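You operate a simulated robot arm through the tools that you are given. There is no shell and no other tool. Be economical: measure what you need, move in short steps, check, and stop when the job is done.

You run a simulated two-armed robot. Do the job below in one go: nothing can be reset, and whatever is moved stays where it is left.

TASK
Put the blue ladle on the upper shelf under the cup machine. Open the bench drawer, put the green cup from the top of the bench in the inside of the bench drawer, then shut the drawer. Put the yellow cup on the upper shelf under the cup machine. Take the tofu tub with the latest date from the bare end of the bench and leave it on the upper shelf under the cup machine. Take the red brush on the bare end of the bench and put it away on the right drain board. Do these in any order.
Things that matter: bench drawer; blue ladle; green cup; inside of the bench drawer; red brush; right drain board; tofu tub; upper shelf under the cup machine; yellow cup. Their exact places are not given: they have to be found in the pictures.

Only the result counts: the job must be done as asked and must still hold three seconds after the hand-in. Knocking over, shifting, dropping, spilling or breaking anything else fails it.

THE ROBOT
Two 6-joint arms with two-finger parallel grippers on one trunk, on a base that drives. Base frame: it is fixed to the floor where the robot stands at the start and does not move with it; the origin is under the middle of the robot, x ahead of it, y to its left, z up; the surface under the hand at the start is at about z = 820. Units: mm, rad, N and s.
The left shoulder is at the start at [60, 187, 1122], the right one opposite. With the tool pointing down near the work surface each hand reaches from about 240 to 620 mm from the robot's upright axis, wherever it stands, measured 20 degrees to its own side. Places, roughly: bench drawer [400, -300, 700]; blue ladle (7x6x18 cm) [500, -200, 900]; green cup (6x6x3 cm) [500, 200, 800]; inside of the bench drawer [500, -300, 600]; red brush (10x6x6 cm) [600, 1100, 800]; right drain board [500, -4900, 800]; tofu tub [500, 1000, 750]; upper shelf under the cup machine [-2500, -1100, 500]; yellow cup (6x6x3 cm) [400, 300, 800]. Payload 1.57 kg a hand.
The tool frame of a hand sits at the grasp point between the pads (the TCP): z along the fingers, y along the line on which they close. The tips reach 30 mm beyond it. Largest opening 110 mm; finger width 24, thickness 12; the body of the gripper, 48 by 112 mm, starts 78 mm behind the TCP.
Orientation is that of the tool frame in the base frame, as [roll, pitch, yaw] about the fixed x, y, z axes, in that order (R = Rz(yaw) Ry(pitch) Rx(roll)). With the fingers straight down and closing along the base's y, the tool's x points along the base's -x, its y along +y and its z along -z.

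THE INTERFACE
- The arms move only by the tool play_rows. It takes "left_steps", "right_steps" or both (then of equal length, played together; a hand with none holds still); each is a list of rows, each an object of numbers (a shift or turn left out is 0, a gripper value left out holds the last): "tx", "ty", "tz": the shift along the tool's x, y, z in mm; "wx", "wy", "wz": the turn, a rotation vector about the tool's x, y, z in rad; "hand": the opening, from 0 (shut) to 1 (fully open). In form: [{"tx": .., "ty": .., "tz": .., "wx": .., "wy": .., "wz": .., "hand": ..}, ...]. A call has 1 to 10 rows; each row is the pose to reach, as a shift and turn from the pose commanded when the call began, along the tool's axes at that moment. Rows are played at 5 a second. More than 50 mm and 0.15 rad between two rows, or a gripper value outside its range, and nothing of the call is played. Where a pose cannot be reached the arm comes as near as it can. A force on the tool above 40 N (or 10 N above the force at the start of the call, whichever is more), or a blocked arm, ends the call early, and 0.2 s more pass. Each finger travels about 153 mm/s and halts on what it meets, pressing with about 36 N; the grip force reading is that of the motor and also rises with nothing between the fingers. The clock runs only during rows and for 0.2 s after the last one: add rows that repeat a pose to give the fingers time. It gives the time, the measured TCP pose, the force on the tool (base axes), the opening and the grip force at its end, in the units of the frame above (readings bear some noise), with the torque about the TCP (base axes, N m) and any sound that the robot's microphone picked up.
- Cameras (640 x 400 px; columns grow to the right, rows downward): "scene" is now at [1.5, 0.2, 1642.8]; the picture's right is [-0.02, -1.00, 0.00], its down [-0.92, 0.02, -0.40] and it looks along [0.40, -0.01, -0.92] (base axes); focal length 255 px, centre (320, 200). "left" rides on the left gripper at [70, -16, -141] in its tool frame; the picture's right is [0.23, 0.97, 0.00], its down [-0.85, 0.20, -0.48] and it looks along [-0.47, 0.11, 0.88] (tool axes); focal length 222 px, centre (320, 200). "right" rides on the right gripper at [70, 16, -141] in its tool frame; the picture's right is [-0.23, 0.97, 0.00], its down [-0.86, -0.20, -0.48] and it looks along [-0.47, -0.11, 0.88] (tool axes); focal length 222 px, centre (320, 200).
- grab_frame(camera): a new picture of that camera. No time passes.
- slide_trunk(by): slides the trunk up (or, below 0, down) by that many mm; the arms and the scene camera ride with it, the base frame stays. It gives what a move gives, with no picture.
- drive_base(legs): drives the robot by 1 to 6 legs, each [ahead, left, turn to the left] in mm, mm and rad, along the robot's own axes; the way and the turn of a leg run together, so that a leg with both is an arc; at most 1500 mm and 3.142 rad a leg. The arms and the cameras ride along, it lands a little off, and it stops where it bumps. It gives what a move gives.
- head_to(pan, tilt): turns the head with the scene camera to pan (to the left, within 1.501 rad either way) and tilt (down, from -0.506 to 1.204), counted from straight ahead of the robot. It gives what a move gives.
- pixel_to_xyz(camera, pixels): for up to 12 pixels [column, row] of the newest picture of that camera ("zoom" is the newest enlarged one), the place [x, y, z] in the base frame of the surface seen there, good to about 2 mm. No time passes.
- zoom(camera, box): a new picture of the part [left, top, right, bottom] of that camera's present view, enlarged. No time passes.
- close_job(): hands the job in; it is judged then, once.

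Go step by step. Measure first, check grasps and placings, and put right what went wrong. The budget is 124 turns and 144 pictures, counting those below and the enlarged ones. Unless the task says otherwise, let go and move clear before handing in, and close with one line.

The tools are called after "Call:" as a command line: name --argument value ..., lists and objects as JSON in quotes. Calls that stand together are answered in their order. play_rows: Moves the arms, as the interface text tells. Its arguments: {"type":"object","properties":{"left_steps":{"type":"array"},"right_steps":{"type":"array"}},"required":[]} The other tools are called the same way: slide_trunk (by) slides the trunk up or down; drive_base (legs) drives the base; head_to (pan, tilt) turns the head that bears the scene camera; grab_frame (camera) takes a picture; pixel_to_xyz (camera, pixels) gives the place of the surface under pixels of a picture; zoom (camera, box) takes an enlarged picture of a part of a camera's view; close_job () hands the job in.

At the start:

```text
clock: 0.0
left_ee_pos: [411.2, 197.5, 1137.9]
left_ee_rot: [3.141, 0.001, 3.142]
left_wrist_force: [0.2, 0.0, 0.2]
left_wrist_torque: [-0.01, 0.02, 0.0]
left_width: 110.1
left_grasp_force: 0.1
right_ee_pos: [442.3, -152.2, 1104.9]
right_ee_rot: [-3.141, 0.0, 3.141]
right_wrist_force: [0.5, -0.5, -0.1]
right_wrist_torque: [-0.01, 0.03, -0.01]
right_width: 110.0
right_grasp_force: 0.1
trunk travel left (down, up): [-750.0, 240.0]
robot x, y, heading: [-0.0, -0.1, -0.001]
head pan, tilt: [-0.021, 1.159]
```

scene: 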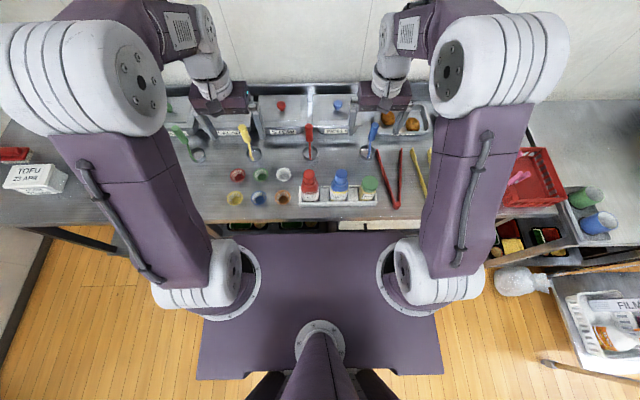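
right: 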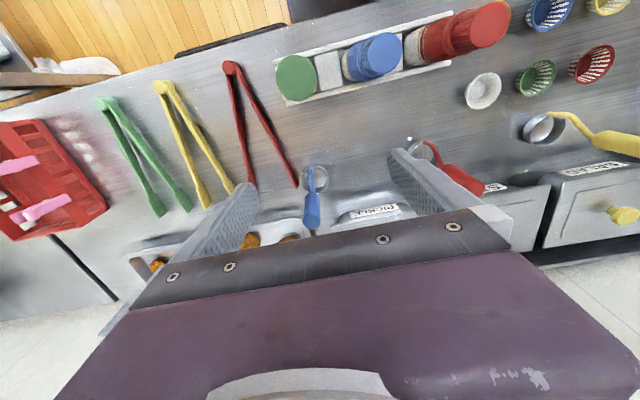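
left: 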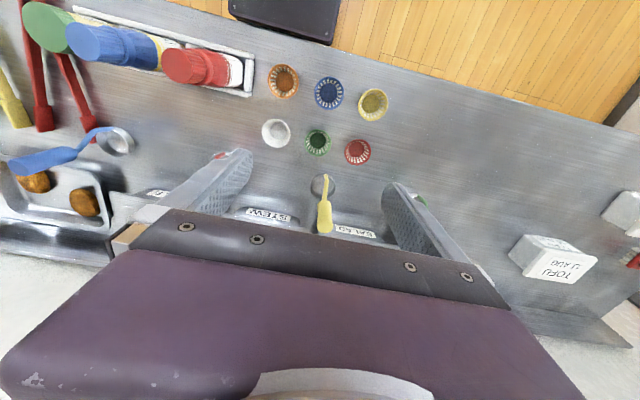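

The scene picture shows the bench with six cups (yellow about 237,202; green about 261,174), a ladle in holes near (368,150), and tofu tubs at left. I'll look closer and pan about to find the drawer and the left end.

Call:
zoom --camera "scene" --box '[160, 80, 440, 255]'

Call:
head_to --pan 1.0 --tilt 0.75

Call:
grab_frame --camera "scene"

Call:
head_to --pan -1.2 --tilt 0.6

Call:
grab_frame --camera "scene"

```text
2.29 times, centred on (300, 168) of scene
```

zoom: 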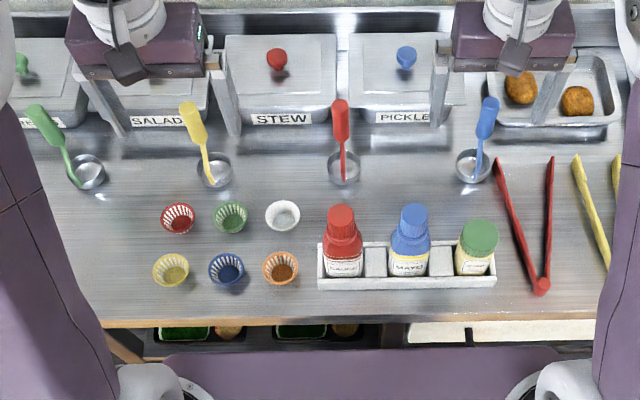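

```text
clock: 1.3
left_ee_pos: [412.4, 198.1, 1136.7]
left_ee_rot: [-3.141, 0.001, 3.141]
left_wrist_force: [0.6, -0.3, 0.4]
left_wrist_torque: [0.0, -0.03, -0.01]
left_width: 110.0
left_grasp_force: 0.0
right_ee_pos: [442.2, -152.9, 1105.8]
right_ee_rot: [3.141, -0.002, 3.141]
right_wrist_force: [0.1, -0.1, 0.2]
right_wrist_torque: [0.01, 0.0, 0.03]
right_width: 109.7
right_grasp_force: 0.0
trunk travel left (down, up): [-750.0, 240.0]
robot x, y, heading: [-1.8, -0.3, 0.003]
head pan, tilt: [1.0, 0.75]
```

```text
139 pictures are left
```

scene: 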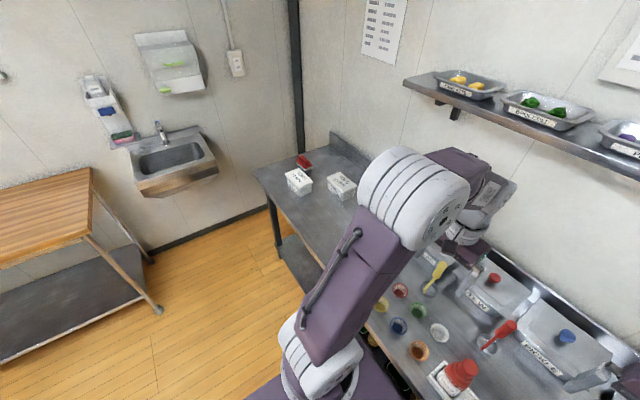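

```text
clock: 3.4
left_ee_pos: [412.6, 196.2, 1136.5]
left_ee_rot: [3.141, 0.0, -3.141]
left_wrist_force: [0.0, 1.2, 0.6]
left_wrist_torque: [-0.04, 0.01, 0.0]
left_width: 110.1
left_grasp_force: 0.1
right_ee_pos: [442.9, -153.1, 1105.0]
right_ee_rot: [3.141, 0.001, -3.141]
right_wrist_force: [-0.9, -0.3, 0.6]
right_wrist_torque: [0.01, -0.02, 0.01]
right_width: 110.1
right_grasp_force: 0.1
trunk travel left (down, up): [-750.0, 240.0]
robot x, y, heading: [0.3, -0.1, 0.003]
head pan, tilt: [-1.201, 0.6]
```

```text
138 pictures are left
```

scene: 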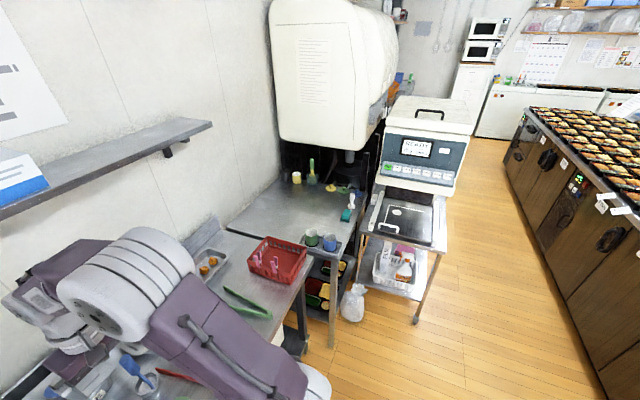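

Scene toward left shows the two tofu tubs near (300,180), (342,185) and the red brush at (305,160); to the right, shelves and machines. Next I look ahead-down for the drawer and measure the objects.

Call:
head_to --pan 0.0 --tilt 1.15

Call:
grab_frame --camera "scene"

Call:
zoom --camera "scene" --box '[160, 80, 440, 255]'

Call:
pixel_to_xyz --camera "zoom" --pixels '[[170, 265], [230, 215], [488, 105], [480, 140], [470, 168], [460, 168], [490, 168], [300, 320], [520, 315], [200, 320], [560, 280], [250, 300]]'

```text
clock: 4.8
left_ee_pos: [411.2, 196.8, 1137.4]
left_ee_rot: [-3.14, 0.001, -3.141]
left_wrist_force: [-0.5, -0.4, 0.2]
left_wrist_torque: [0.02, -0.01, 0.02]
left_width: 110.1
left_grasp_force: 0.1
right_ee_pos: [441.7, -152.4, 1106.7]
right_ee_rot: [-3.142, -0.002, 3.141]
right_wrist_force: [-0.2, 0.5, 0.4]
right_wrist_torque: [0.0, 0.01, 0.01]
right_width: 110.0
right_grasp_force: 0.1
trunk travel left (down, up): [-750.0, 240.0]
robot x, y, heading: [0.3, 1.4, 0.001]
head pan, tilt: [0.0, 1.15]
```

```text
137 pictures are left
```

scene: 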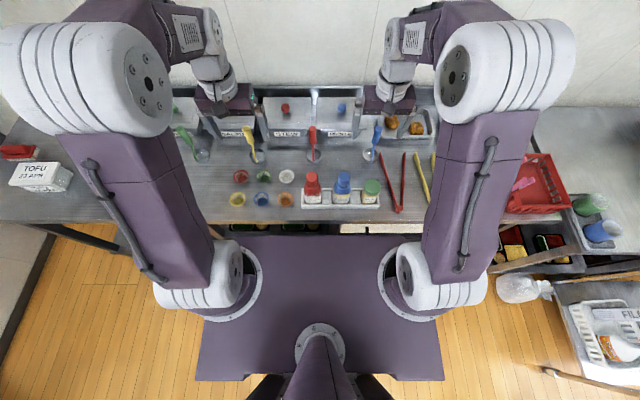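

```text
2.29 times, centred on (300, 168) of scene
```

zoom: 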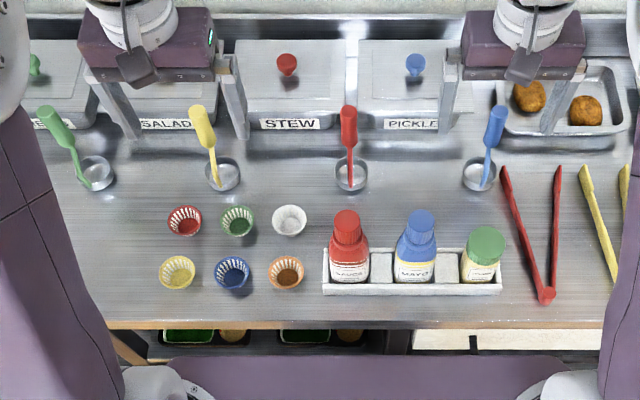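

```text
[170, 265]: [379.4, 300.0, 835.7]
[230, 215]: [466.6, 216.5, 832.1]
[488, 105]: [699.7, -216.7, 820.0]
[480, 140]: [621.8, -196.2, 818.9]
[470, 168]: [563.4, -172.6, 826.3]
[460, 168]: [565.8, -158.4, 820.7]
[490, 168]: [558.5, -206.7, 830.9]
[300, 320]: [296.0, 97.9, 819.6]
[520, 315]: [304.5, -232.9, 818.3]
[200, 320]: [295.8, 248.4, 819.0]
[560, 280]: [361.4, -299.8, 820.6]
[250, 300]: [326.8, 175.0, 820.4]
```

The yellow cup is at about [380,293], green at about [467,214], and the bench edge is at x≈293. I'll enlarge the ladle and the drawer region under the edge.

Call:
zoom --camera "scene" --box '[340, 110, 400, 170]'

Call:
pixel_to_xyz --camera "zoom" --pixels '[[300, 200], [250, 270], [275, 260], [200, 300]]'

Call:
zoom --camera "scene" --box '[320, 200, 480, 270]'

Call:
pixel_to_xyz --camera "zoom" --pixels '[[150, 98], [170, 110], [240, 98], [240, 110], [390, 95], [390, 110]]'

```text
6.67 times, centred on (370, 140) of scene
```

zoom: 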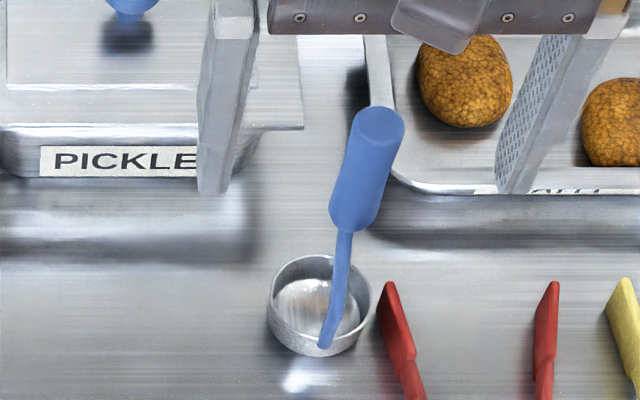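

```text
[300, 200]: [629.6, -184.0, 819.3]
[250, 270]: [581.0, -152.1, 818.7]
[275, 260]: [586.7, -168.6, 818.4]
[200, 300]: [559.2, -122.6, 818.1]
```

```text
4.00 times, centred on (400, 235) of scene
```

zoom: 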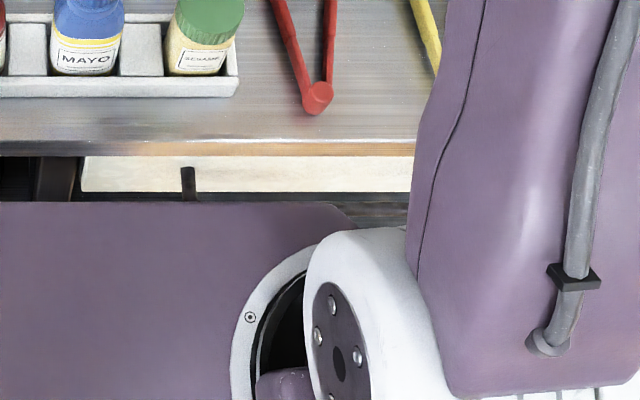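

```text
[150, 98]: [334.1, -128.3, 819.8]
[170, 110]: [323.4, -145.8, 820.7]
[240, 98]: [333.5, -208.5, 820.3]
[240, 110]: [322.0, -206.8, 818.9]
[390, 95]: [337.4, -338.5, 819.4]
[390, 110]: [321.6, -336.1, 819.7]
```

The ladle stands with its bowl at (320,305) and handle top at (378,130) of the first zoom; the white drawer front shows at (240,175) of the second. I'll measure those pixels.

Call:
pixel_to_xyz --camera "zoom" --pixels '[[95, 175], [240, 165], [240, 180], [400, 175], [188, 172], [188, 195], [60, 180], [300, 198]]'

Call:
zoom --camera "scene" --box '[340, 110, 400, 170]'

Call:
pixel_to_xyz --camera "zoom" --pixels '[[378, 125], [360, 180], [345, 220], [342, 260], [325, 340], [275, 290], [365, 305], [320, 262], [315, 350]]'

```text
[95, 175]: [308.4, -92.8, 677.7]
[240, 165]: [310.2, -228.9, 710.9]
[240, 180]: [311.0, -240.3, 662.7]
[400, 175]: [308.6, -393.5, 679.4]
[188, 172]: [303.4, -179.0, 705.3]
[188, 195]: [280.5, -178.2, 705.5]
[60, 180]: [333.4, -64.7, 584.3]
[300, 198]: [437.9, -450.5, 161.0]
```

```text
6.67 times, centred on (370, 140) of scene
```

zoom: 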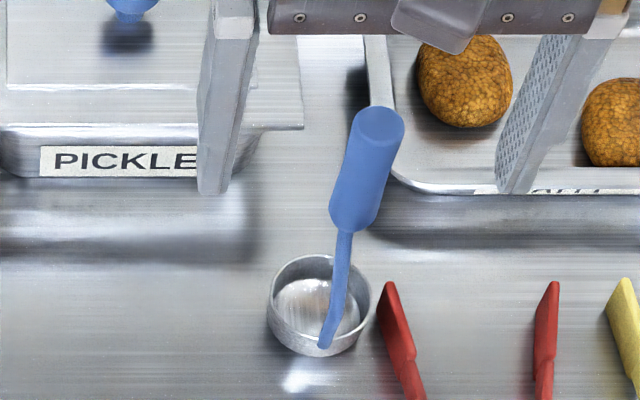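

```text
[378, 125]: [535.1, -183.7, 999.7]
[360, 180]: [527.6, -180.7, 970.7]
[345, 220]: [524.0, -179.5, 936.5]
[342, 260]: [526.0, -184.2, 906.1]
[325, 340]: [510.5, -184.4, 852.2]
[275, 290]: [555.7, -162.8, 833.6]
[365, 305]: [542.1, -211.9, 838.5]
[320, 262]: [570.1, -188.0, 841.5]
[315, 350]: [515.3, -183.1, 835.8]
```

The ladle's handle is upright at about [530,-182], top z 1000; the drawer front is at x≈310 with a black handle bit at [280,-178,705]. I'll back off to see the drawer and handle fully.

Call:
drive_base --legs '[[-500, 0, 0]]'

Call:
head_to --pan -0.2 --tilt 0.8

Call:
grab_frame --camera "scene"

Call:
grab_frame --camera "right"

```text
clock: 7.7
left_ee_pos: [-90.8, 196.6, 1135.8]
left_ee_rot: [-3.141, 0.002, 3.141]
left_wrist_force: [0.4, 1.0, -0.5]
left_wrist_torque: [-0.01, 0.0, 0.03]
left_width: 110.0
left_grasp_force: 0.1
right_ee_pos: [-60.6, -153.7, 1105.7]
right_ee_rot: [3.141, -0.001, -3.141]
right_wrist_force: [0.5, 0.6, 1.0]
right_wrist_torque: [0.01, 0.0, 0.03]
right_width: 110.0
right_grasp_force: 0.0
trunk travel left (down, up): [-750.0, 240.0]
robot x, y, heading: [-503.1, -0.2, 0.002]
head pan, tilt: [0.0, 1.15]
```

```text
clock: 8.5
left_ee_pos: [-92.2, 196.9, 1137.6]
left_ee_rot: [3.14, 0.0, 3.141]
left_wrist_force: [-0.1, -0.3, 0.2]
left_wrist_torque: [0.0, -0.01, 0.04]
left_width: 109.8
left_grasp_force: 0.0
right_ee_pos: [-61.3, -154.0, 1106.0]
right_ee_rot: [3.14, 0.0, -3.141]
right_wrist_force: [0.3, 0.1, -0.1]
right_wrist_torque: [0.01, 0.01, 0.02]
right_width: 109.9
right_grasp_force: 0.0
trunk travel left (down, up): [-750.0, 240.0]
robot x, y, heading: [-505.8, 0.6, -0.002]
head pan, tilt: [-0.201, 0.799]
```

```text
132 pictures are left
```

scene: 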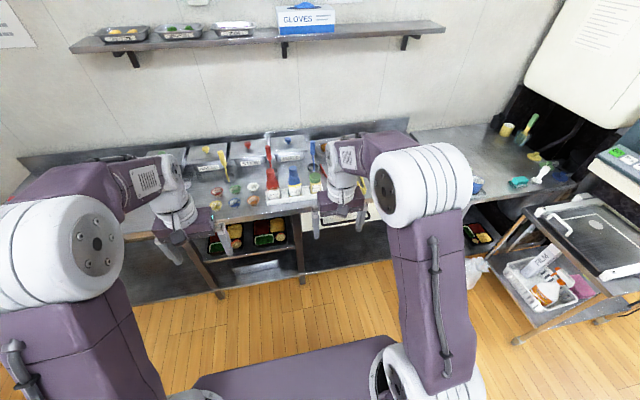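

```text
131 pictures are left
```

right: 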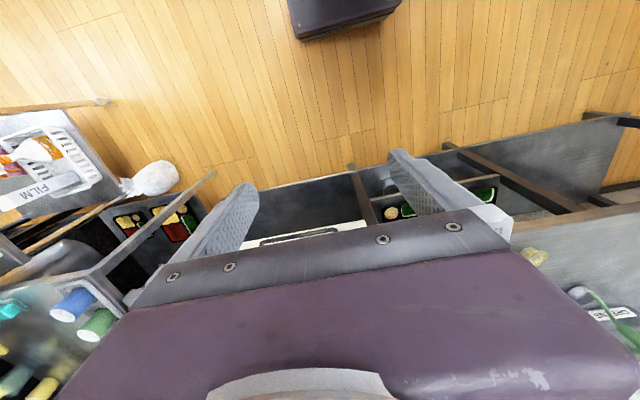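

The drawer front shows behind the right gripper around (345,213). I'll zoom there and measure.

Call:
zoom --camera "scene" --box '[295, 190, 385, 246]'

Call:
pixel_to_xyz --camera "zoom" --pixels '[[300, 150], [420, 150], [70, 165], [500, 150]]'

Call:
zoom --camera "right" --box '[220, 190, 400, 300]'

Call:
pixel_to_xyz --camera "zoom" --pixels '[[150, 180], [350, 155], [470, 130], [480, 110]]'

```text
7.11 times, centred on (340, 218) of scene
```

zoom: 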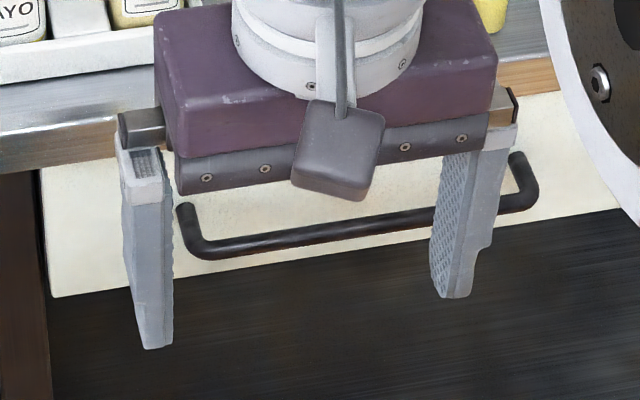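

```text
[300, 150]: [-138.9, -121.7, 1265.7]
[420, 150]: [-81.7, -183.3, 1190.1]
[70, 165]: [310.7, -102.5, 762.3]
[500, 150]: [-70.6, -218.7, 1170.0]
```

```text
3.56 times, centred on (310, 245) of right
```

zoom: 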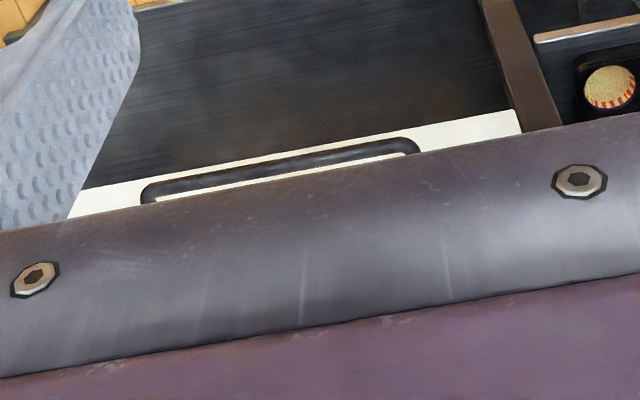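

```text
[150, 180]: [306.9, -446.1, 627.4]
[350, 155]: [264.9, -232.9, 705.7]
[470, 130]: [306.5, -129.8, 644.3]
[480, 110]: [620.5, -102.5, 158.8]
```

The handle is a horizontal black bar at x≈268, z≈705. I'll measure its extent and plan a forward-pointing grasp closing vertically.

Call:
zoom --camera "scene" --box '[295, 190, 385, 246]'

Call:
pixel_to_xyz --camera "zoom" --pixels '[[215, 248], [300, 236], [400, 218], [515, 205], [515, 165], [55, 290], [610, 215], [183, 215], [300, 228], [300, 244]]'

```text
7.11 times, centred on (340, 218) of scene
```

zoom: 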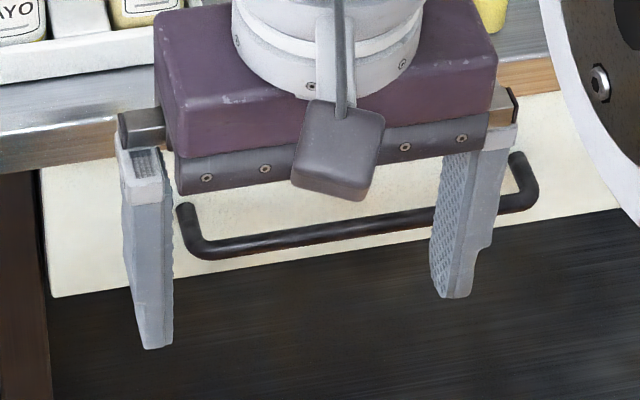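

```text
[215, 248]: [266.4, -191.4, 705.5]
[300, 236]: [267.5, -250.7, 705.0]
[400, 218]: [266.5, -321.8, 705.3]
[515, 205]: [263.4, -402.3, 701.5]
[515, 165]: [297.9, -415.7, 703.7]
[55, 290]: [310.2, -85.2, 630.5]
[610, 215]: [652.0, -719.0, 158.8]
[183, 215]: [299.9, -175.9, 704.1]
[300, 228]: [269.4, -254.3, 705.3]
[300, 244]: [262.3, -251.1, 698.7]
```

The handle spans y≈-178…-415 at x≈268, z≈703. I'll fetch the green cup first with the left hand, then work the drawer with the right; drive forward again and measure the cups.

Call:
drive_base --legs '[[505, 0, 0]]'

Call:
head_to --pan 0.25 --tilt 1.15

Call:
zoom --camera "scene" --box '[220, 130, 380, 230]'

Call:
zoom --camera "left" --box '[240, 50, 400, 170]'

```text
clock: 11.5
left_ee_pos: [414.3, 195.7, 1138.3]
left_ee_rot: [3.141, 0.003, 3.139]
left_wrist_force: [0.1, -0.4, 0.2]
left_wrist_torque: [0.0, -0.01, -0.01]
left_width: 110.1
left_grasp_force: 0.1
right_ee_pos: [443.9, -155.8, 1106.7]
right_ee_rot: [-3.141, 0.002, 3.141]
right_wrist_force: [-0.5, 0.2, 0.4]
right_wrist_torque: [0.01, 0.03, 0.0]
right_width: 110.1
right_grasp_force: 0.0
trunk travel left (down, up): [-750.0, 240.0]
robot x, y, heading: [0.6, -1.5, 0.001]
head pan, tilt: [-0.201, 0.799]
```

```text
clock: 12.4
left_ee_pos: [415.0, 195.1, 1137.2]
left_ee_rot: [-3.141, 0.0, 3.14]
left_wrist_force: [0.8, 0.3, 0.2]
left_wrist_torque: [-0.02, -0.02, -0.01]
left_width: 109.9
left_grasp_force: 0.1
right_ee_pos: [444.8, -154.7, 1106.6]
right_ee_rot: [-3.14, 0.0, 3.139]
right_wrist_force: [1.4, 0.8, 0.0]
right_wrist_torque: [-0.02, -0.03, -0.02]
right_width: 110.0
right_grasp_force: 0.0
trunk travel left (down, up): [-750.0, 240.0]
robot x, y, heading: [-1.5, 1.3, -0.008]
head pan, tilt: [0.25, 1.15]
```

```text
4.00 times, centred on (300, 180) of scene
```

zoom: 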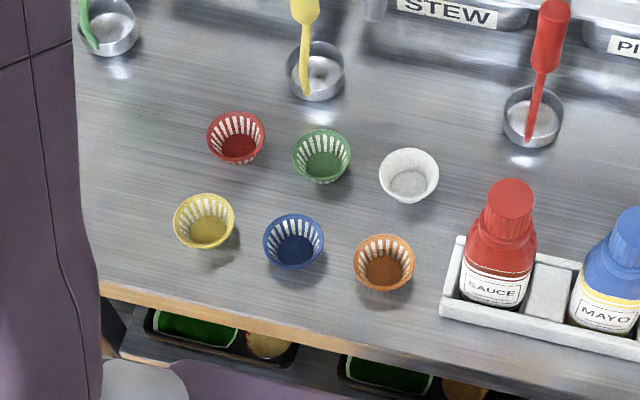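

```text
3.33 times, centred on (320, 110) of left
```

zoom: 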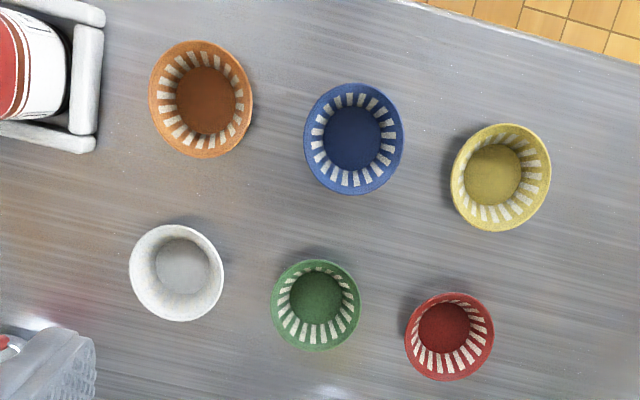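

Zoom pictures show all six cups clearly. Measuring rims of green and yellow from the left-hand zoom.

Call:
pixel_to_xyz --camera "zoom" --pixels '[[275, 305], [357, 305], [317, 264], [317, 347], [455, 180], [546, 180], [507, 127], [493, 228], [317, 300], [495, 175], [135, 270], [490, 335]]'

```text
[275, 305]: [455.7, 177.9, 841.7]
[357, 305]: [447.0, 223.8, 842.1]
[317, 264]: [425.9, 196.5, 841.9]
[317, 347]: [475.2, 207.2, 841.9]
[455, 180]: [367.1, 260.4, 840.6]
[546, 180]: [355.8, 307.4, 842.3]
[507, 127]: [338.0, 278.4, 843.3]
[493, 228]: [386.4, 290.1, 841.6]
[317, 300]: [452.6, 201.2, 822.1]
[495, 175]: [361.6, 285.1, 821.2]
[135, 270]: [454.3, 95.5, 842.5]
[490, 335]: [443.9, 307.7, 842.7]
```

Green centre ≈ (451,201), yellow ≈ (362,284), rim ⌀≈50 at z≈843. I move the left hand above the green cup with a 66 mm opening.

Call:
play_rows --left_steps '[{"tx": -36, "ty": 6, "tz": 20, "hand": 0.6}, {"tx": -36, "ty": 6, "tz": 65}, {"tx": -36, "ty": 6, "tz": 110}, {"tx": -36, "ty": 6, "tz": 155}, {"tx": -36, "ty": 6, "tz": 200}, {"tx": -36, "ty": 6, "tz": 225}, {"tx": -36, "ty": 6, "tz": 225}]'

Call:
grab_frame --camera "left"

```text
clock: 14.0
left_ee_pos: [451.7, 203.4, 908.2]
left_ee_rot: [-3.141, 0.0, 3.139]
left_wrist_force: [0.8, 0.7, 0.0]
left_wrist_torque: [-0.04, -0.02, 0.01]
left_width: 66.1
left_grasp_force: 0.0
right_ee_pos: [444.9, -155.1, 1105.5]
right_ee_rot: [3.141, 0.002, 3.138]
right_wrist_force: [-0.2, 0.0, -0.2]
right_wrist_torque: [0.0, 0.02, 0.0]
right_width: 110.2
right_grasp_force: 0.1
trunk travel left (down, up): [-750.0, 240.0]
robot x, y, heading: [4.1, 2.9, -0.001]
head pan, tilt: [0.25, 1.15]
```

```text
125 pictures are left
```

left: 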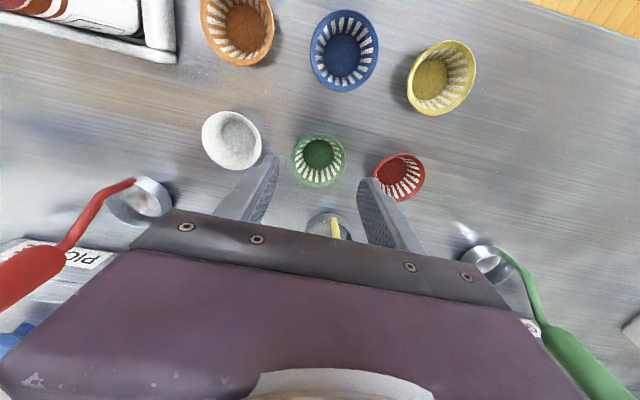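

Call:
pixel_to_xyz --camera "left" --pixels '[[293, 158], [345, 158], [319, 134], [319, 185], [261, 145], [374, 178], [318, 155]]'

```text
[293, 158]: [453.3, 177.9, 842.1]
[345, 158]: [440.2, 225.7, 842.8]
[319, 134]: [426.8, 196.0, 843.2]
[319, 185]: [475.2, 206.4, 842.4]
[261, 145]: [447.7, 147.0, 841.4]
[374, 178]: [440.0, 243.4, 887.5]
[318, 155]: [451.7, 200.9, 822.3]
```

The green cup centre reads (451,201), consistent with the hand. I descend 52 mm and close.

Call:
play_rows --left_steps '[{"ty": -2, "tz": 25}, {"ty": -2, "tz": 52}, {"ty": -2, "tz": 52}, {"ty": -2, "tz": 52, "hand": 0.3}, {"ty": -2, "tz": 52, "hand": 0.3}, {"ty": -2, "tz": 52, "hand": 0.3}]'

Call:
grab_frame --camera "left"

```text
clock: 15.4
left_ee_pos: [453.0, 200.4, 857.5]
left_ee_rot: [-3.142, 0.0, 3.141]
left_wrist_force: [-0.2, -0.1, -0.2]
left_wrist_torque: [0.0, 0.01, -0.01]
left_width: 48.1
left_grasp_force: 36.1
right_ee_pos: [445.5, -154.9, 1106.5]
right_ee_rot: [3.141, 0.0, 3.139]
right_wrist_force: [-0.1, 0.3, 0.8]
right_wrist_torque: [0.01, -0.02, 0.0]
right_width: 109.9
right_grasp_force: 0.0
trunk travel left (down, up): [-750.0, 240.0]
robot x, y, heading: [1.5, 1.0, 0.001]
head pan, tilt: [0.25, 1.15]
```

```text
124 pictures are left
```

left: 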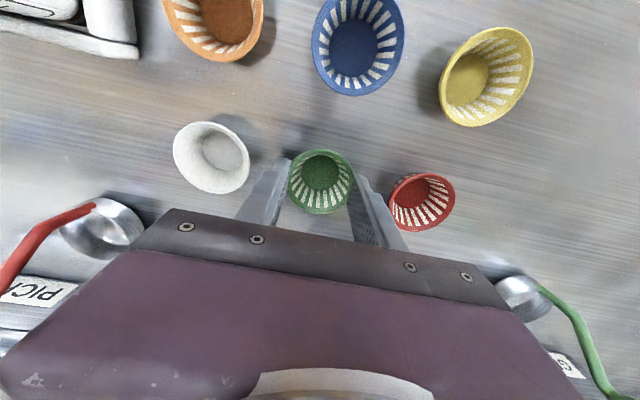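

The cup is held (width 48, 36 N). Lift it straight up.

Call:
play_rows --left_steps '[{"tz": -45}, {"tz": -90}, {"tz": -135}, {"tz": -180}, {"tz": -225}, {"tz": -260}, {"tz": -260}]'

Call:
drive_base --legs '[[-450, 0, 0]]'

Call:
grab_frame --camera "left"

```text
clock: 17.0
left_ee_pos: [453.3, 201.0, 1121.1]
left_ee_rot: [-3.141, 0.0, 3.141]
left_wrist_force: [1.4, -1.2, -0.6]
left_wrist_torque: [-0.01, -0.03, 0.03]
left_width: 48.1
left_grasp_force: 35.6
right_ee_pos: [445.6, -154.2, 1106.4]
right_ee_rot: [3.14, 0.001, 3.14]
right_wrist_force: [0.1, 0.2, 0.2]
right_wrist_torque: [0.03, 0.0, 0.01]
right_width: 110.4
right_grasp_force: 0.0
trunk travel left (down, up): [-750.0, 240.0]
robot x, y, heading: [4.2, 2.3, -0.005]
head pan, tilt: [0.25, 1.15]
```

```text
clock: 19.7
left_ee_pos: [3.0, 199.8, 1119.9]
left_ee_rot: [3.14, 0.0, 3.136]
left_wrist_force: [0.1, 0.0, -0.7]
left_wrist_torque: [-0.01, 0.01, 0.02]
left_width: 47.6
left_grasp_force: 36.4
right_ee_pos: [-5.2, -155.3, 1106.2]
right_ee_rot: [3.141, 0.0, 3.136]
right_wrist_force: [0.6, 0.5, 0.1]
right_wrist_torque: [0.0, 0.02, 0.03]
right_width: 109.9
right_grasp_force: 0.0
trunk travel left (down, up): [-750.0, 240.0]
robot x, y, heading: [-442.1, -2.7, -0.006]
head pan, tilt: [0.25, 1.15]
```

```text
123 pictures are left
```

left: 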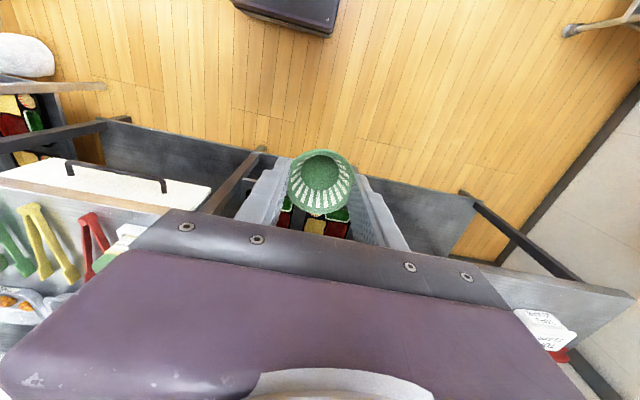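

Cup is held. Now rotate the right hand to point forward (wy negative), in place, while the left rises a bit.

Call:
play_rows --right_steps '[{"wy": -0.15}, {"wy": -0.3}, {"wy": -0.45}, {"wy": -0.6}, {"wy": -0.75}, {"wy": -0.9}, {"wy": -1.05}, {"wy": -1.2}, {"wy": -1.35}, {"wy": -1.5}]'

Call:
play_rows --right_steps '[{"wz": 0.15}, {"wz": 0.3}, {"wz": 0.45}, {"wz": 0.6}, {"wz": 0.75}, {"wz": 0.9}, {"wz": 1.05}, {"wz": 1.2}, {"wz": 1.35}, {"wz": 1.5}]'

Call:
grab_frame --camera "right"

```text
clock: 21.9
left_ee_pos: [4.5, 201.3, 1119.8]
left_ee_rot: [3.141, 0.001, 3.134]
left_wrist_force: [0.6, -0.4, 0.0]
left_wrist_torque: [0.04, 0.01, 0.0]
left_width: 47.9
left_grasp_force: 36.1
right_ee_pos: [58.7, -157.1, 1261.1]
right_ee_rot: [3.137, 1.432, 3.137]
right_wrist_force: [-0.4, 0.6, -0.2]
right_wrist_torque: [-0.03, 0.01, 0.05]
right_width: 109.9
right_grasp_force: 0.0
right hand out of reach, approached as far as the arm can: row 5, 6, 7, 8, 9, 10
trunk travel left (down, up): [-750.0, 240.0]
robot x, y, heading: [-444.6, 1.7, -0.006]
head pan, tilt: [0.25, 1.15]
```

```text
clock: 24.1
left_ee_pos: [3.7, 201.8, 1119.9]
left_ee_rot: [-3.141, 0.0, 3.134]
left_wrist_force: [0.2, -0.8, -0.5]
left_wrist_torque: [-0.02, 0.03, 0.04]
left_width: 47.8
left_grasp_force: 36.1
right_ee_pos: [58.3, -153.2, 1260.8]
right_ee_rot: [1.712, 0.067, 1.581]
right_wrist_force: [1.0, -0.1, -0.4]
right_wrist_torque: [-0.01, -0.01, 0.01]
right_width: 110.0
right_grasp_force: 0.1
right hand out of reach, approached as far as the arm can: row 3, 4, 6, 7, 8, 9, 10
trunk travel left (down, up): [-750.0, 240.0]
robot x, y, heading: [-443.8, -0.3, -0.01]
head pan, tilt: [0.25, 1.15]
```

```text
122 pictures are left
```

right: 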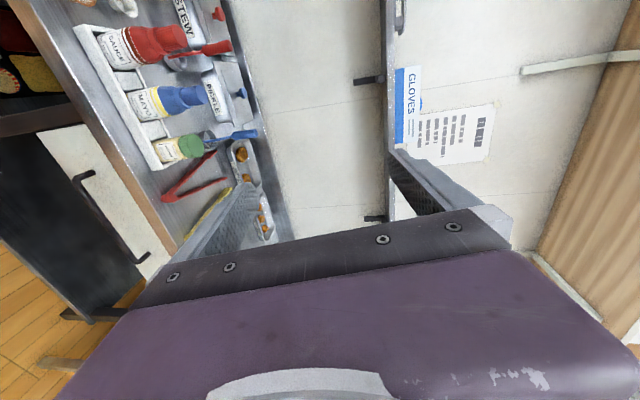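

The right hand now points forward, closing vertically, at z 1261, 139 mm above the shoulder (that is as near as it reaches). I'll lower the trunk 558 mm to bring it to handle height, and move sideways to handle centre.

Call:
slide_trunk --by -558

Call:
drive_base --legs '[[0, -143, 0]]'

Call:
head_to --pan -0.3 --tilt 0.5

Call:
grab_frame --camera "scene"

Call:
grab_frame --camera "right"

```text
refused: -558 is not a number from -400 to 400
```

```text
clock: 25.5
left_ee_pos: [3.4, 57.7, 1120.0]
left_ee_rot: [-3.14, 0.0, 3.133]
left_wrist_force: [-0.9, 0.0, -0.1]
left_wrist_torque: [-0.03, 0.0, -0.03]
left_width: 47.6
left_grasp_force: 36.1
right_ee_pos: [56.9, -296.0, 1261.5]
right_ee_rot: [1.71, 0.069, 1.579]
right_wrist_force: [-0.1, -0.2, 0.9]
right_wrist_torque: [-0.02, 0.01, -0.03]
right_width: 109.9
right_grasp_force: 0.0
trunk travel left (down, up): [-750.0, 240.0]
robot x, y, heading: [-443.7, -138.0, -0.01]
head pan, tilt: [0.25, 1.15]
```

```text
clock: 26.5
left_ee_pos: [2.5, 55.7, 1121.2]
left_ee_rot: [3.141, 0.0, 3.133]
left_wrist_force: [0.1, -0.2, 0.1]
left_wrist_torque: [0.02, 0.03, -0.01]
left_width: 47.7
left_grasp_force: 35.7
right_ee_pos: [56.6, -296.9, 1260.2]
right_ee_rot: [1.713, 0.071, 1.58]
right_wrist_force: [0.6, 0.6, 0.1]
right_wrist_torque: [-0.02, -0.01, -0.01]
right_width: 110.1
right_grasp_force: 0.1
trunk travel left (down, up): [-750.0, 240.0]
robot x, y, heading: [-444.6, -139.0, -0.01]
head pan, tilt: [-0.3, 0.499]
```

```text
121 pictures are left
```

scene: 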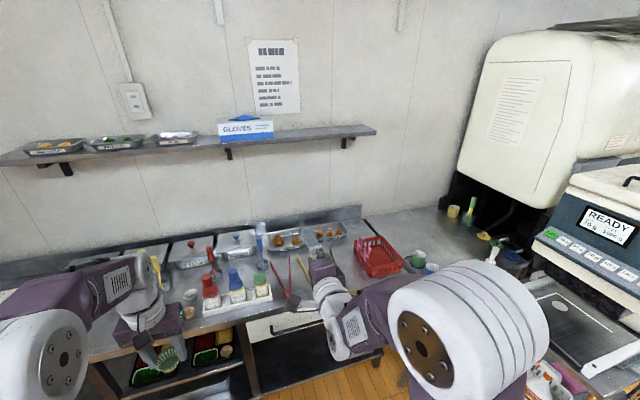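

```text
120 pictures are left
```

right: 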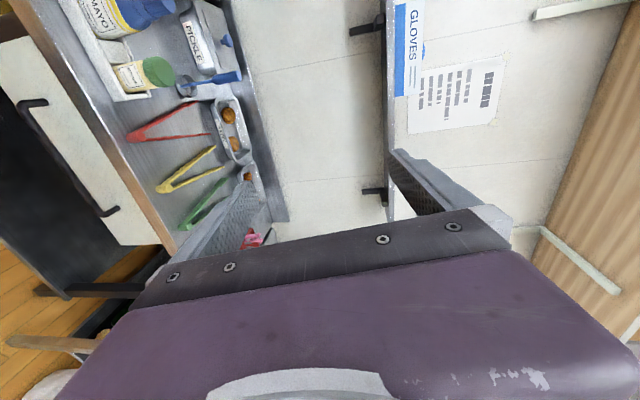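

Trunk limit is 400 per call; the lateral move is done. Lower in two slides.

Call:
slide_trunk --by -400

Call:
slide_trunk --by -157

Call:
grab_frame --camera "right"

Call:
grab_frame --camera "scene"

```text
clock: 30.3
left_ee_pos: [4.4, 56.4, 720.5]
left_ee_rot: [-3.141, 0.0, 3.133]
left_wrist_force: [0.7, -0.9, 0.5]
left_wrist_torque: [-0.01, -0.02, 0.0]
left_width: 46.6
left_grasp_force: 35.5
right_ee_pos: [56.8, -296.0, 860.6]
right_ee_rot: [1.713, 0.069, 1.58]
right_wrist_force: [0.3, 0.6, -0.6]
right_wrist_torque: [0.0, 0.0, -0.02]
right_width: 110.2
right_grasp_force: 0.1
trunk travel left (down, up): [-350.0, 640.0]
robot x, y, heading: [-446.5, -143.5, -0.01]
head pan, tilt: [-0.3, 0.499]
```

```text
clock: 32.1
left_ee_pos: [3.2, 56.2, 562.5]
left_ee_rot: [-3.14, 0.0, 3.134]
left_wrist_force: [0.6, 0.4, 0.3]
left_wrist_torque: [0.01, 0.02, 0.04]
left_width: 46.7
left_grasp_force: 35.9
right_ee_pos: [56.0, -297.1, 703.5]
right_ee_rot: [1.712, 0.07, 1.579]
right_wrist_force: [0.0, 0.0, 0.0]
right_wrist_torque: [0.0, -0.04, 0.02]
right_width: 109.8
right_grasp_force: 0.0
trunk travel left (down, up): [-193.0, 797.0]
robot x, y, heading: [-446.5, -140.0, -0.01]
head pan, tilt: [-0.3, 0.499]
```

```text
119 pictures are left
```

right: 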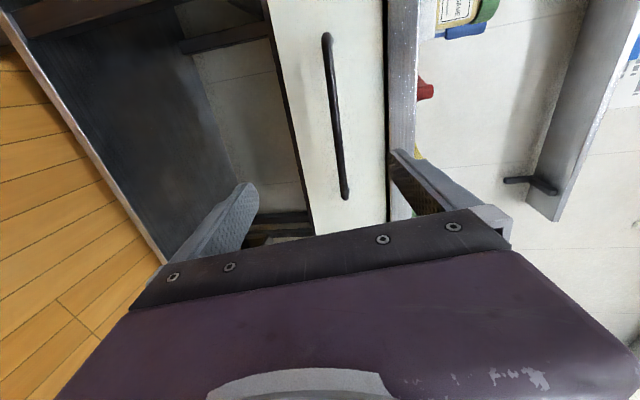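

```text
118 pictures are left
```

scene: 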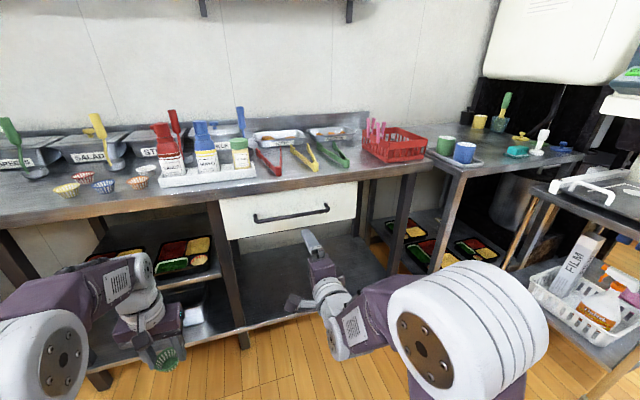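

The handle is in front of the right hand (pixels 325,40 to 345,195). Measuring it.

Call:
pixel_to_xyz --camera "right" --pixels '[[334, 100], [340, 150], [327, 45], [346, 190], [300, 150], [370, 150]]'

```text
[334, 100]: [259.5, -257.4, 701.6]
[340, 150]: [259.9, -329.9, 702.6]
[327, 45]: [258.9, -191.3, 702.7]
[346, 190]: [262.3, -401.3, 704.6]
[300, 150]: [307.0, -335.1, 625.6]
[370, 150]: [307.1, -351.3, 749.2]
```

Bar is at z≈702, centre x≈265. Set a 55 mm opening and drive forward 208 mm.

Call:
play_rows --right_steps '[{"hand": 0.5}, {"hand": 0.5}, {"hand": 0.5}]'

Call:
drive_base --legs '[[208, 0, 0]]'

Call:
grab_frame --camera "right"

```text
clock: 32.9
left_ee_pos: [3.4, 57.1, 562.9]
left_ee_rot: [3.141, 0.001, 3.134]
left_wrist_force: [-0.2, -0.1, -0.1]
left_wrist_torque: [-0.01, -0.01, 0.0]
left_width: 46.7
left_grasp_force: 36.2
right_ee_pos: [56.8, -296.7, 704.1]
right_ee_rot: [1.713, 0.07, 1.579]
right_wrist_force: [0.2, -0.3, -0.5]
right_wrist_torque: [-0.01, 0.03, 0.0]
right_width: 55.2
right_grasp_force: 0.0
trunk travel left (down, up): [-193.0, 797.0]
robot x, y, heading: [-445.2, -137.6, -0.01]
head pan, tilt: [-0.3, 0.499]
```

```text
clock: 34.6
left_ee_pos: [209.0, 56.3, 563.3]
left_ee_rot: [3.14, 0.001, 3.136]
left_wrist_force: [-0.4, 0.5, -0.2]
left_wrist_torque: [-0.02, 0.0, -0.01]
left_width: 46.9
left_grasp_force: 36.1
right_ee_pos: [263.3, -297.3, 703.1]
right_ee_rot: [1.712, 0.07, 1.583]
right_wrist_force: [0.6, -0.3, 0.8]
right_wrist_torque: [0.02, 0.0, 0.03]
right_width: 55.0
right_grasp_force: 0.1
trunk travel left (down, up): [-193.0, 797.0]
robot x, y, heading: [-239.8, -144.0, -0.003]
head pan, tilt: [-0.3, 0.499]
```

```text
117 pictures are left
```

right: 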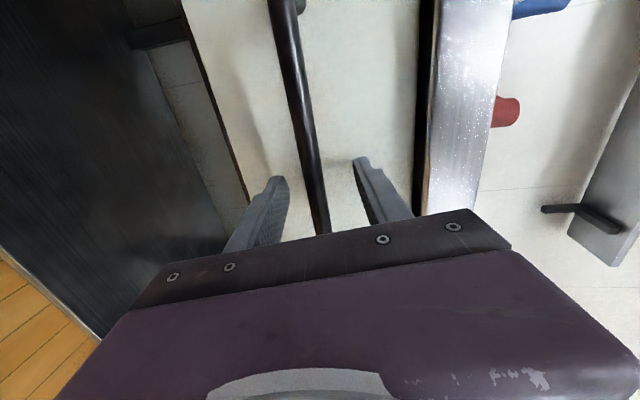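

The bar lies between the fingers. Close and pull by driving back 230 mm.

Call:
play_rows --right_steps '[{"hand": 0.0}, {"hand": 0.0}, {"hand": 0.0}, {"hand": 0.0}]'

Call:
drive_base --legs '[[-230, 0, 0]]'

Call:
grab_frame --camera "scene"

```text
clock: 35.6
left_ee_pos: [210.1, 56.1, 562.2]
left_ee_rot: [-3.142, -0.001, 3.137]
left_wrist_force: [-0.9, 0.4, -0.2]
left_wrist_torque: [-0.02, -0.01, 0.02]
left_width: 47.1
left_grasp_force: 35.9
right_ee_pos: [264.1, -296.5, 701.0]
right_ee_rot: [1.719, 0.07, 1.584]
right_wrist_force: [-12.4, 4.2, -21.4]
right_wrist_torque: [0.74, 0.08, -0.39]
right_width: 15.2
right_grasp_force: 31.0
trunk travel left (down, up): [-193.0, 797.0]
robot x, y, heading: [-237.6, -141.3, -0.006]
head pan, tilt: [-0.3, 0.499]
```

```text
clock: 37.3
left_ee_pos: [-21.2, 57.4, 561.5]
left_ee_rot: [3.14, -0.001, 3.14]
left_wrist_force: [-0.2, -0.5, 0.3]
left_wrist_torque: [-0.01, 0.0, 0.0]
left_width: 46.7
left_grasp_force: 35.7
right_ee_pos: [32.0, -295.5, 700.4]
right_ee_rot: [1.717, 0.067, 1.583]
right_wrist_force: [-1.0, -10.2, -23.5]
right_wrist_torque: [0.61, 0.12, -0.89]
right_width: 15.0
right_grasp_force: 31.4
trunk travel left (down, up): [-193.0, 797.0]
robot x, y, heading: [-475.0, -142.2, -0.001]
head pan, tilt: [-0.3, 0.499]
```

```text
116 pictures are left
```

scene: 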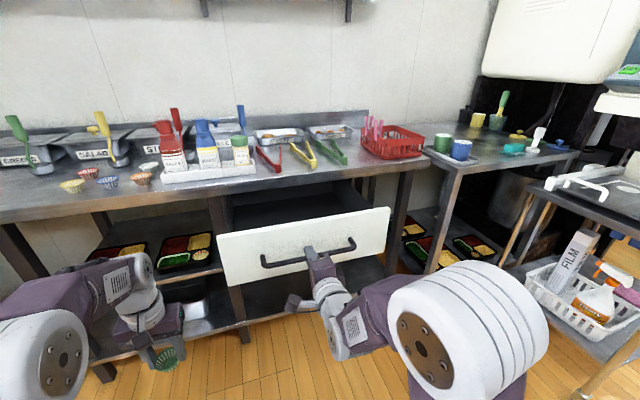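

The drawer is open about 232 mm. Release the handle, back off, and raise the trunk.

Call:
play_rows --right_steps '[{"hand": 0.5}, {"hand": 0.5}, {"hand": 0.5}]'

Call:
drive_base --legs '[[-120, 0, 0]]'

Call:
slide_trunk --by 400

Call:
head_to --pan 0.0 --tilt 0.75

Call:
grab_frame --camera "scene"

```text
clock: 38.1
left_ee_pos: [-23.9, 59.7, 562.1]
left_ee_rot: [3.141, 0.0, 3.138]
left_wrist_force: [-1.1, -0.1, 0.3]
left_wrist_torque: [-0.01, 0.0, 0.0]
left_width: 47.0
left_grasp_force: 36.3
right_ee_pos: [32.1, -295.8, 701.8]
right_ee_rot: [1.716, 0.066, 1.583]
right_wrist_force: [-0.9, -0.2, -0.4]
right_wrist_torque: [-0.01, 0.0, 0.0]
right_width: 55.0
right_grasp_force: 0.1
trunk travel left (down, up): [-193.0, 797.0]
robot x, y, heading: [-476.2, -142.3, -0.005]
head pan, tilt: [-0.3, 0.499]
```

```text
clock: 39.4
left_ee_pos: [-143.6, 58.7, 562.9]
left_ee_rot: [-3.141, 0.003, 3.139]
left_wrist_force: [-0.8, 0.8, 0.1]
left_wrist_torque: [0.02, -0.04, 0.01]
left_width: 46.9
left_grasp_force: 36.1
right_ee_pos: [-88.1, -294.7, 703.6]
right_ee_rot: [1.716, 0.069, 1.585]
right_wrist_force: [-0.1, -0.7, -0.2]
right_wrist_torque: [-0.02, 0.0, 0.0]
right_width: 54.7
right_grasp_force: 0.1
trunk travel left (down, up): [-193.0, 797.0]
robot x, y, heading: [-593.4, -137.5, -0.004]
head pan, tilt: [-0.3, 0.499]
```

```text
clock: 43.2
left_ee_pos: [-143.6, 59.7, 962.7]
left_ee_rot: [3.14, -0.001, 3.141]
left_wrist_force: [-0.3, -0.2, -0.5]
left_wrist_torque: [0.02, -0.01, -0.01]
left_width: 46.6
left_grasp_force: 36.4
right_ee_pos: [-86.8, -293.7, 1102.3]
right_ee_rot: [1.716, 0.067, 1.584]
right_wrist_force: [0.2, 1.1, 0.2]
right_wrist_torque: [-0.02, -0.03, 0.02]
right_width: 55.0
right_grasp_force: 0.1
trunk travel left (down, up): [-593.0, 397.0]
robot x, y, heading: [-591.7, -141.6, 0.001]
head pan, tilt: [-0.3, 0.499]
```

```text
clock: 44.0
left_ee_pos: [-143.5, 58.1, 961.9]
left_ee_rot: [-3.141, -0.002, 3.141]
left_wrist_force: [0.6, 0.2, -0.5]
left_wrist_torque: [0.01, 0.01, -0.03]
left_width: 46.8
left_grasp_force: 36.1
right_ee_pos: [-87.9, -295.2, 1102.7]
right_ee_rot: [1.715, 0.068, 1.586]
right_wrist_force: [0.5, -0.6, 0.0]
right_wrist_torque: [0.01, -0.02, -0.01]
right_width: 55.1
right_grasp_force: 0.0
trunk travel left (down, up): [-593.0, 397.0]
robot x, y, heading: [-596.3, -138.9, -0.001]
head pan, tilt: [0.0, 0.75]
```

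```text
115 pictures are left
```

scene: 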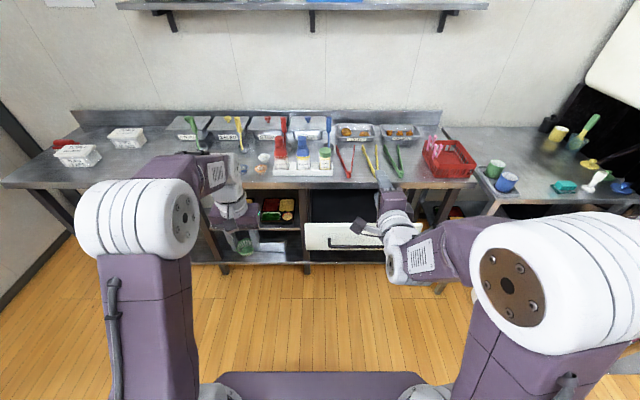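

Measuring the open drawer's interior and front.

Call:
zoom --camera "scene" --box '[290, 180, 402, 250]'

Call:
pixel_to_xyz --camera "zoom" --pixels '[[150, 100], [250, 200], [200, 150], [350, 200], [200, 240], [300, 250], [100, 260], [130, 230], [300, 220]]'

```text
5.71 times, centred on (346, 215) of scene
```

zoom: 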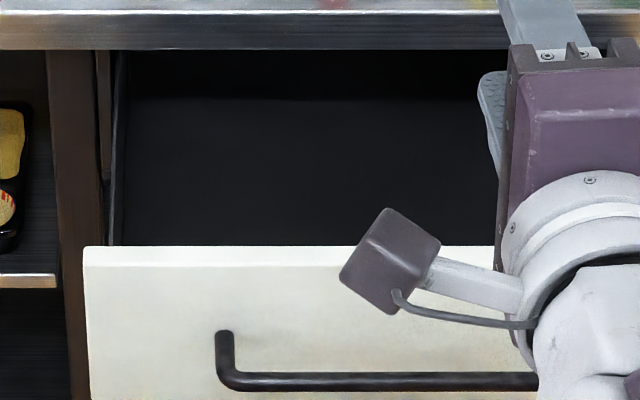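

```text
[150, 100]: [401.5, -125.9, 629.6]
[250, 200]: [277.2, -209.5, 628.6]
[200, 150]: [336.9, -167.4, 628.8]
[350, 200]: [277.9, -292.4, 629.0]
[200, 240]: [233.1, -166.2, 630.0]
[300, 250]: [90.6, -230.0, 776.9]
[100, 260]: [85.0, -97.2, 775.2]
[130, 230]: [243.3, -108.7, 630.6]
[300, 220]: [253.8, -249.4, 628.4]
```

Drawer floor z≈629, front wall top z≈777 at x≈78–92. I drive so the left hand sits over (190,-180).

Call:
drive_base --legs '[[0, -240, 0], [333, 0, 0]]'

Call:
grab_frame --camera "left"

Call:
grab_frame --camera "scene"

```text
clock: 47.6
left_ee_pos: [187.6, -181.4, 962.4]
left_ee_rot: [3.142, -0.001, -3.136]
left_wrist_force: [-1.0, 0.4, -0.3]
left_wrist_torque: [-0.02, 0.02, 0.0]
left_width: 47.0
left_grasp_force: 35.7
right_ee_pos: [245.0, -535.8, 1101.6]
right_ee_rot: [1.718, 0.067, 1.591]
right_wrist_force: [0.4, 0.9, 1.0]
right_wrist_torque: [0.01, -0.03, -0.03]
right_width: 55.0
right_grasp_force: 0.2
trunk travel left (down, up): [-593.0, 397.0]
robot x, y, heading: [-261.0, -383.7, 0.002]
head pan, tilt: [0.0, 0.75]
```

```text
113 pictures are left
```

left: 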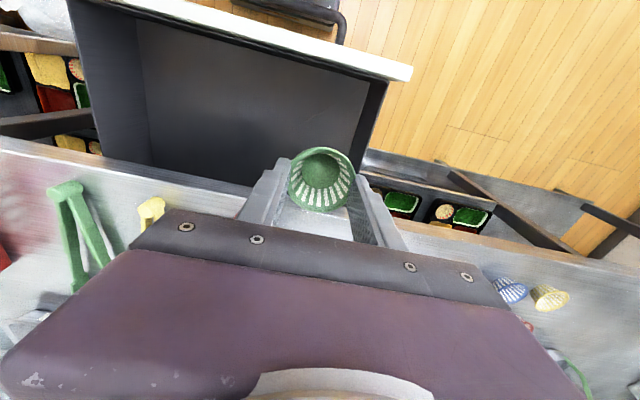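

```text
112 pictures are left
```

scene: 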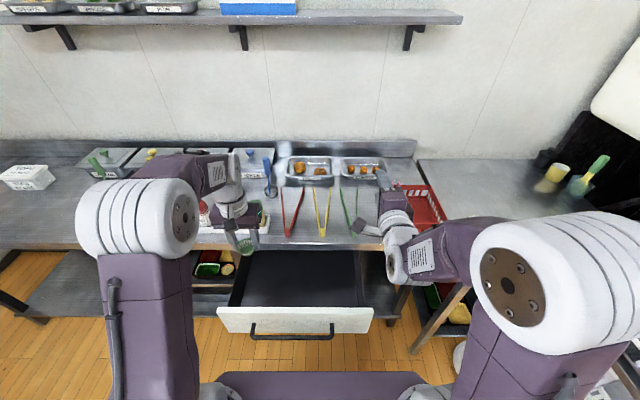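

The cup hangs over the drawer. Lower the left hand 292 mm, shifting 40 mm to the right.

Call:
play_rows --left_steps '[{"ty": -20, "tz": 40}, {"ty": -40, "tz": 80}, {"ty": -40, "tz": 125}, {"ty": -40, "tz": 170}, {"ty": -40, "tz": 215}, {"ty": -40, "tz": 250}, {"ty": -40, "tz": 280}, {"ty": -40, "tz": 290}, {"ty": -40, "tz": 290}]'

Call:
grab_frame --camera "left"

```text
clock: 49.6
left_ee_pos: [187.8, -223.4, 673.4]
left_ee_rot: [3.141, -0.002, -3.138]
left_wrist_force: [-0.5, -0.3, -0.6]
left_wrist_torque: [0.01, -0.02, -0.05]
left_width: 46.9
left_grasp_force: 35.9
right_ee_pos: [245.0, -536.2, 1102.5]
right_ee_rot: [1.716, 0.067, 1.589]
right_wrist_force: [0.1, 0.2, -0.1]
right_wrist_torque: [0.0, -0.03, 0.0]
right_width: 55.0
right_grasp_force: 0.1
trunk travel left (down, up): [-593.0, 397.0]
robot x, y, heading: [-263.4, -384.4, 0.001]
head pan, tilt: [0.0, 0.75]
```

```text
111 pictures are left
```

left: 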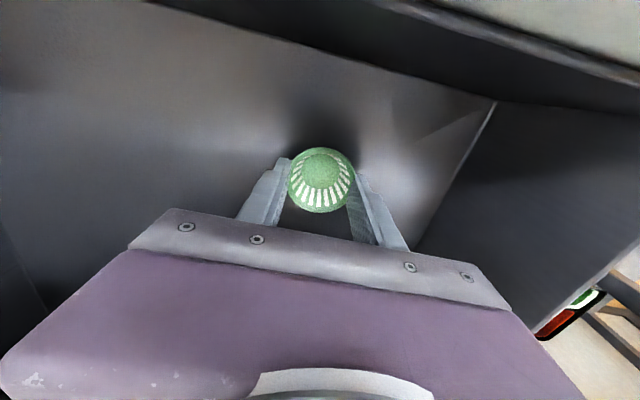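

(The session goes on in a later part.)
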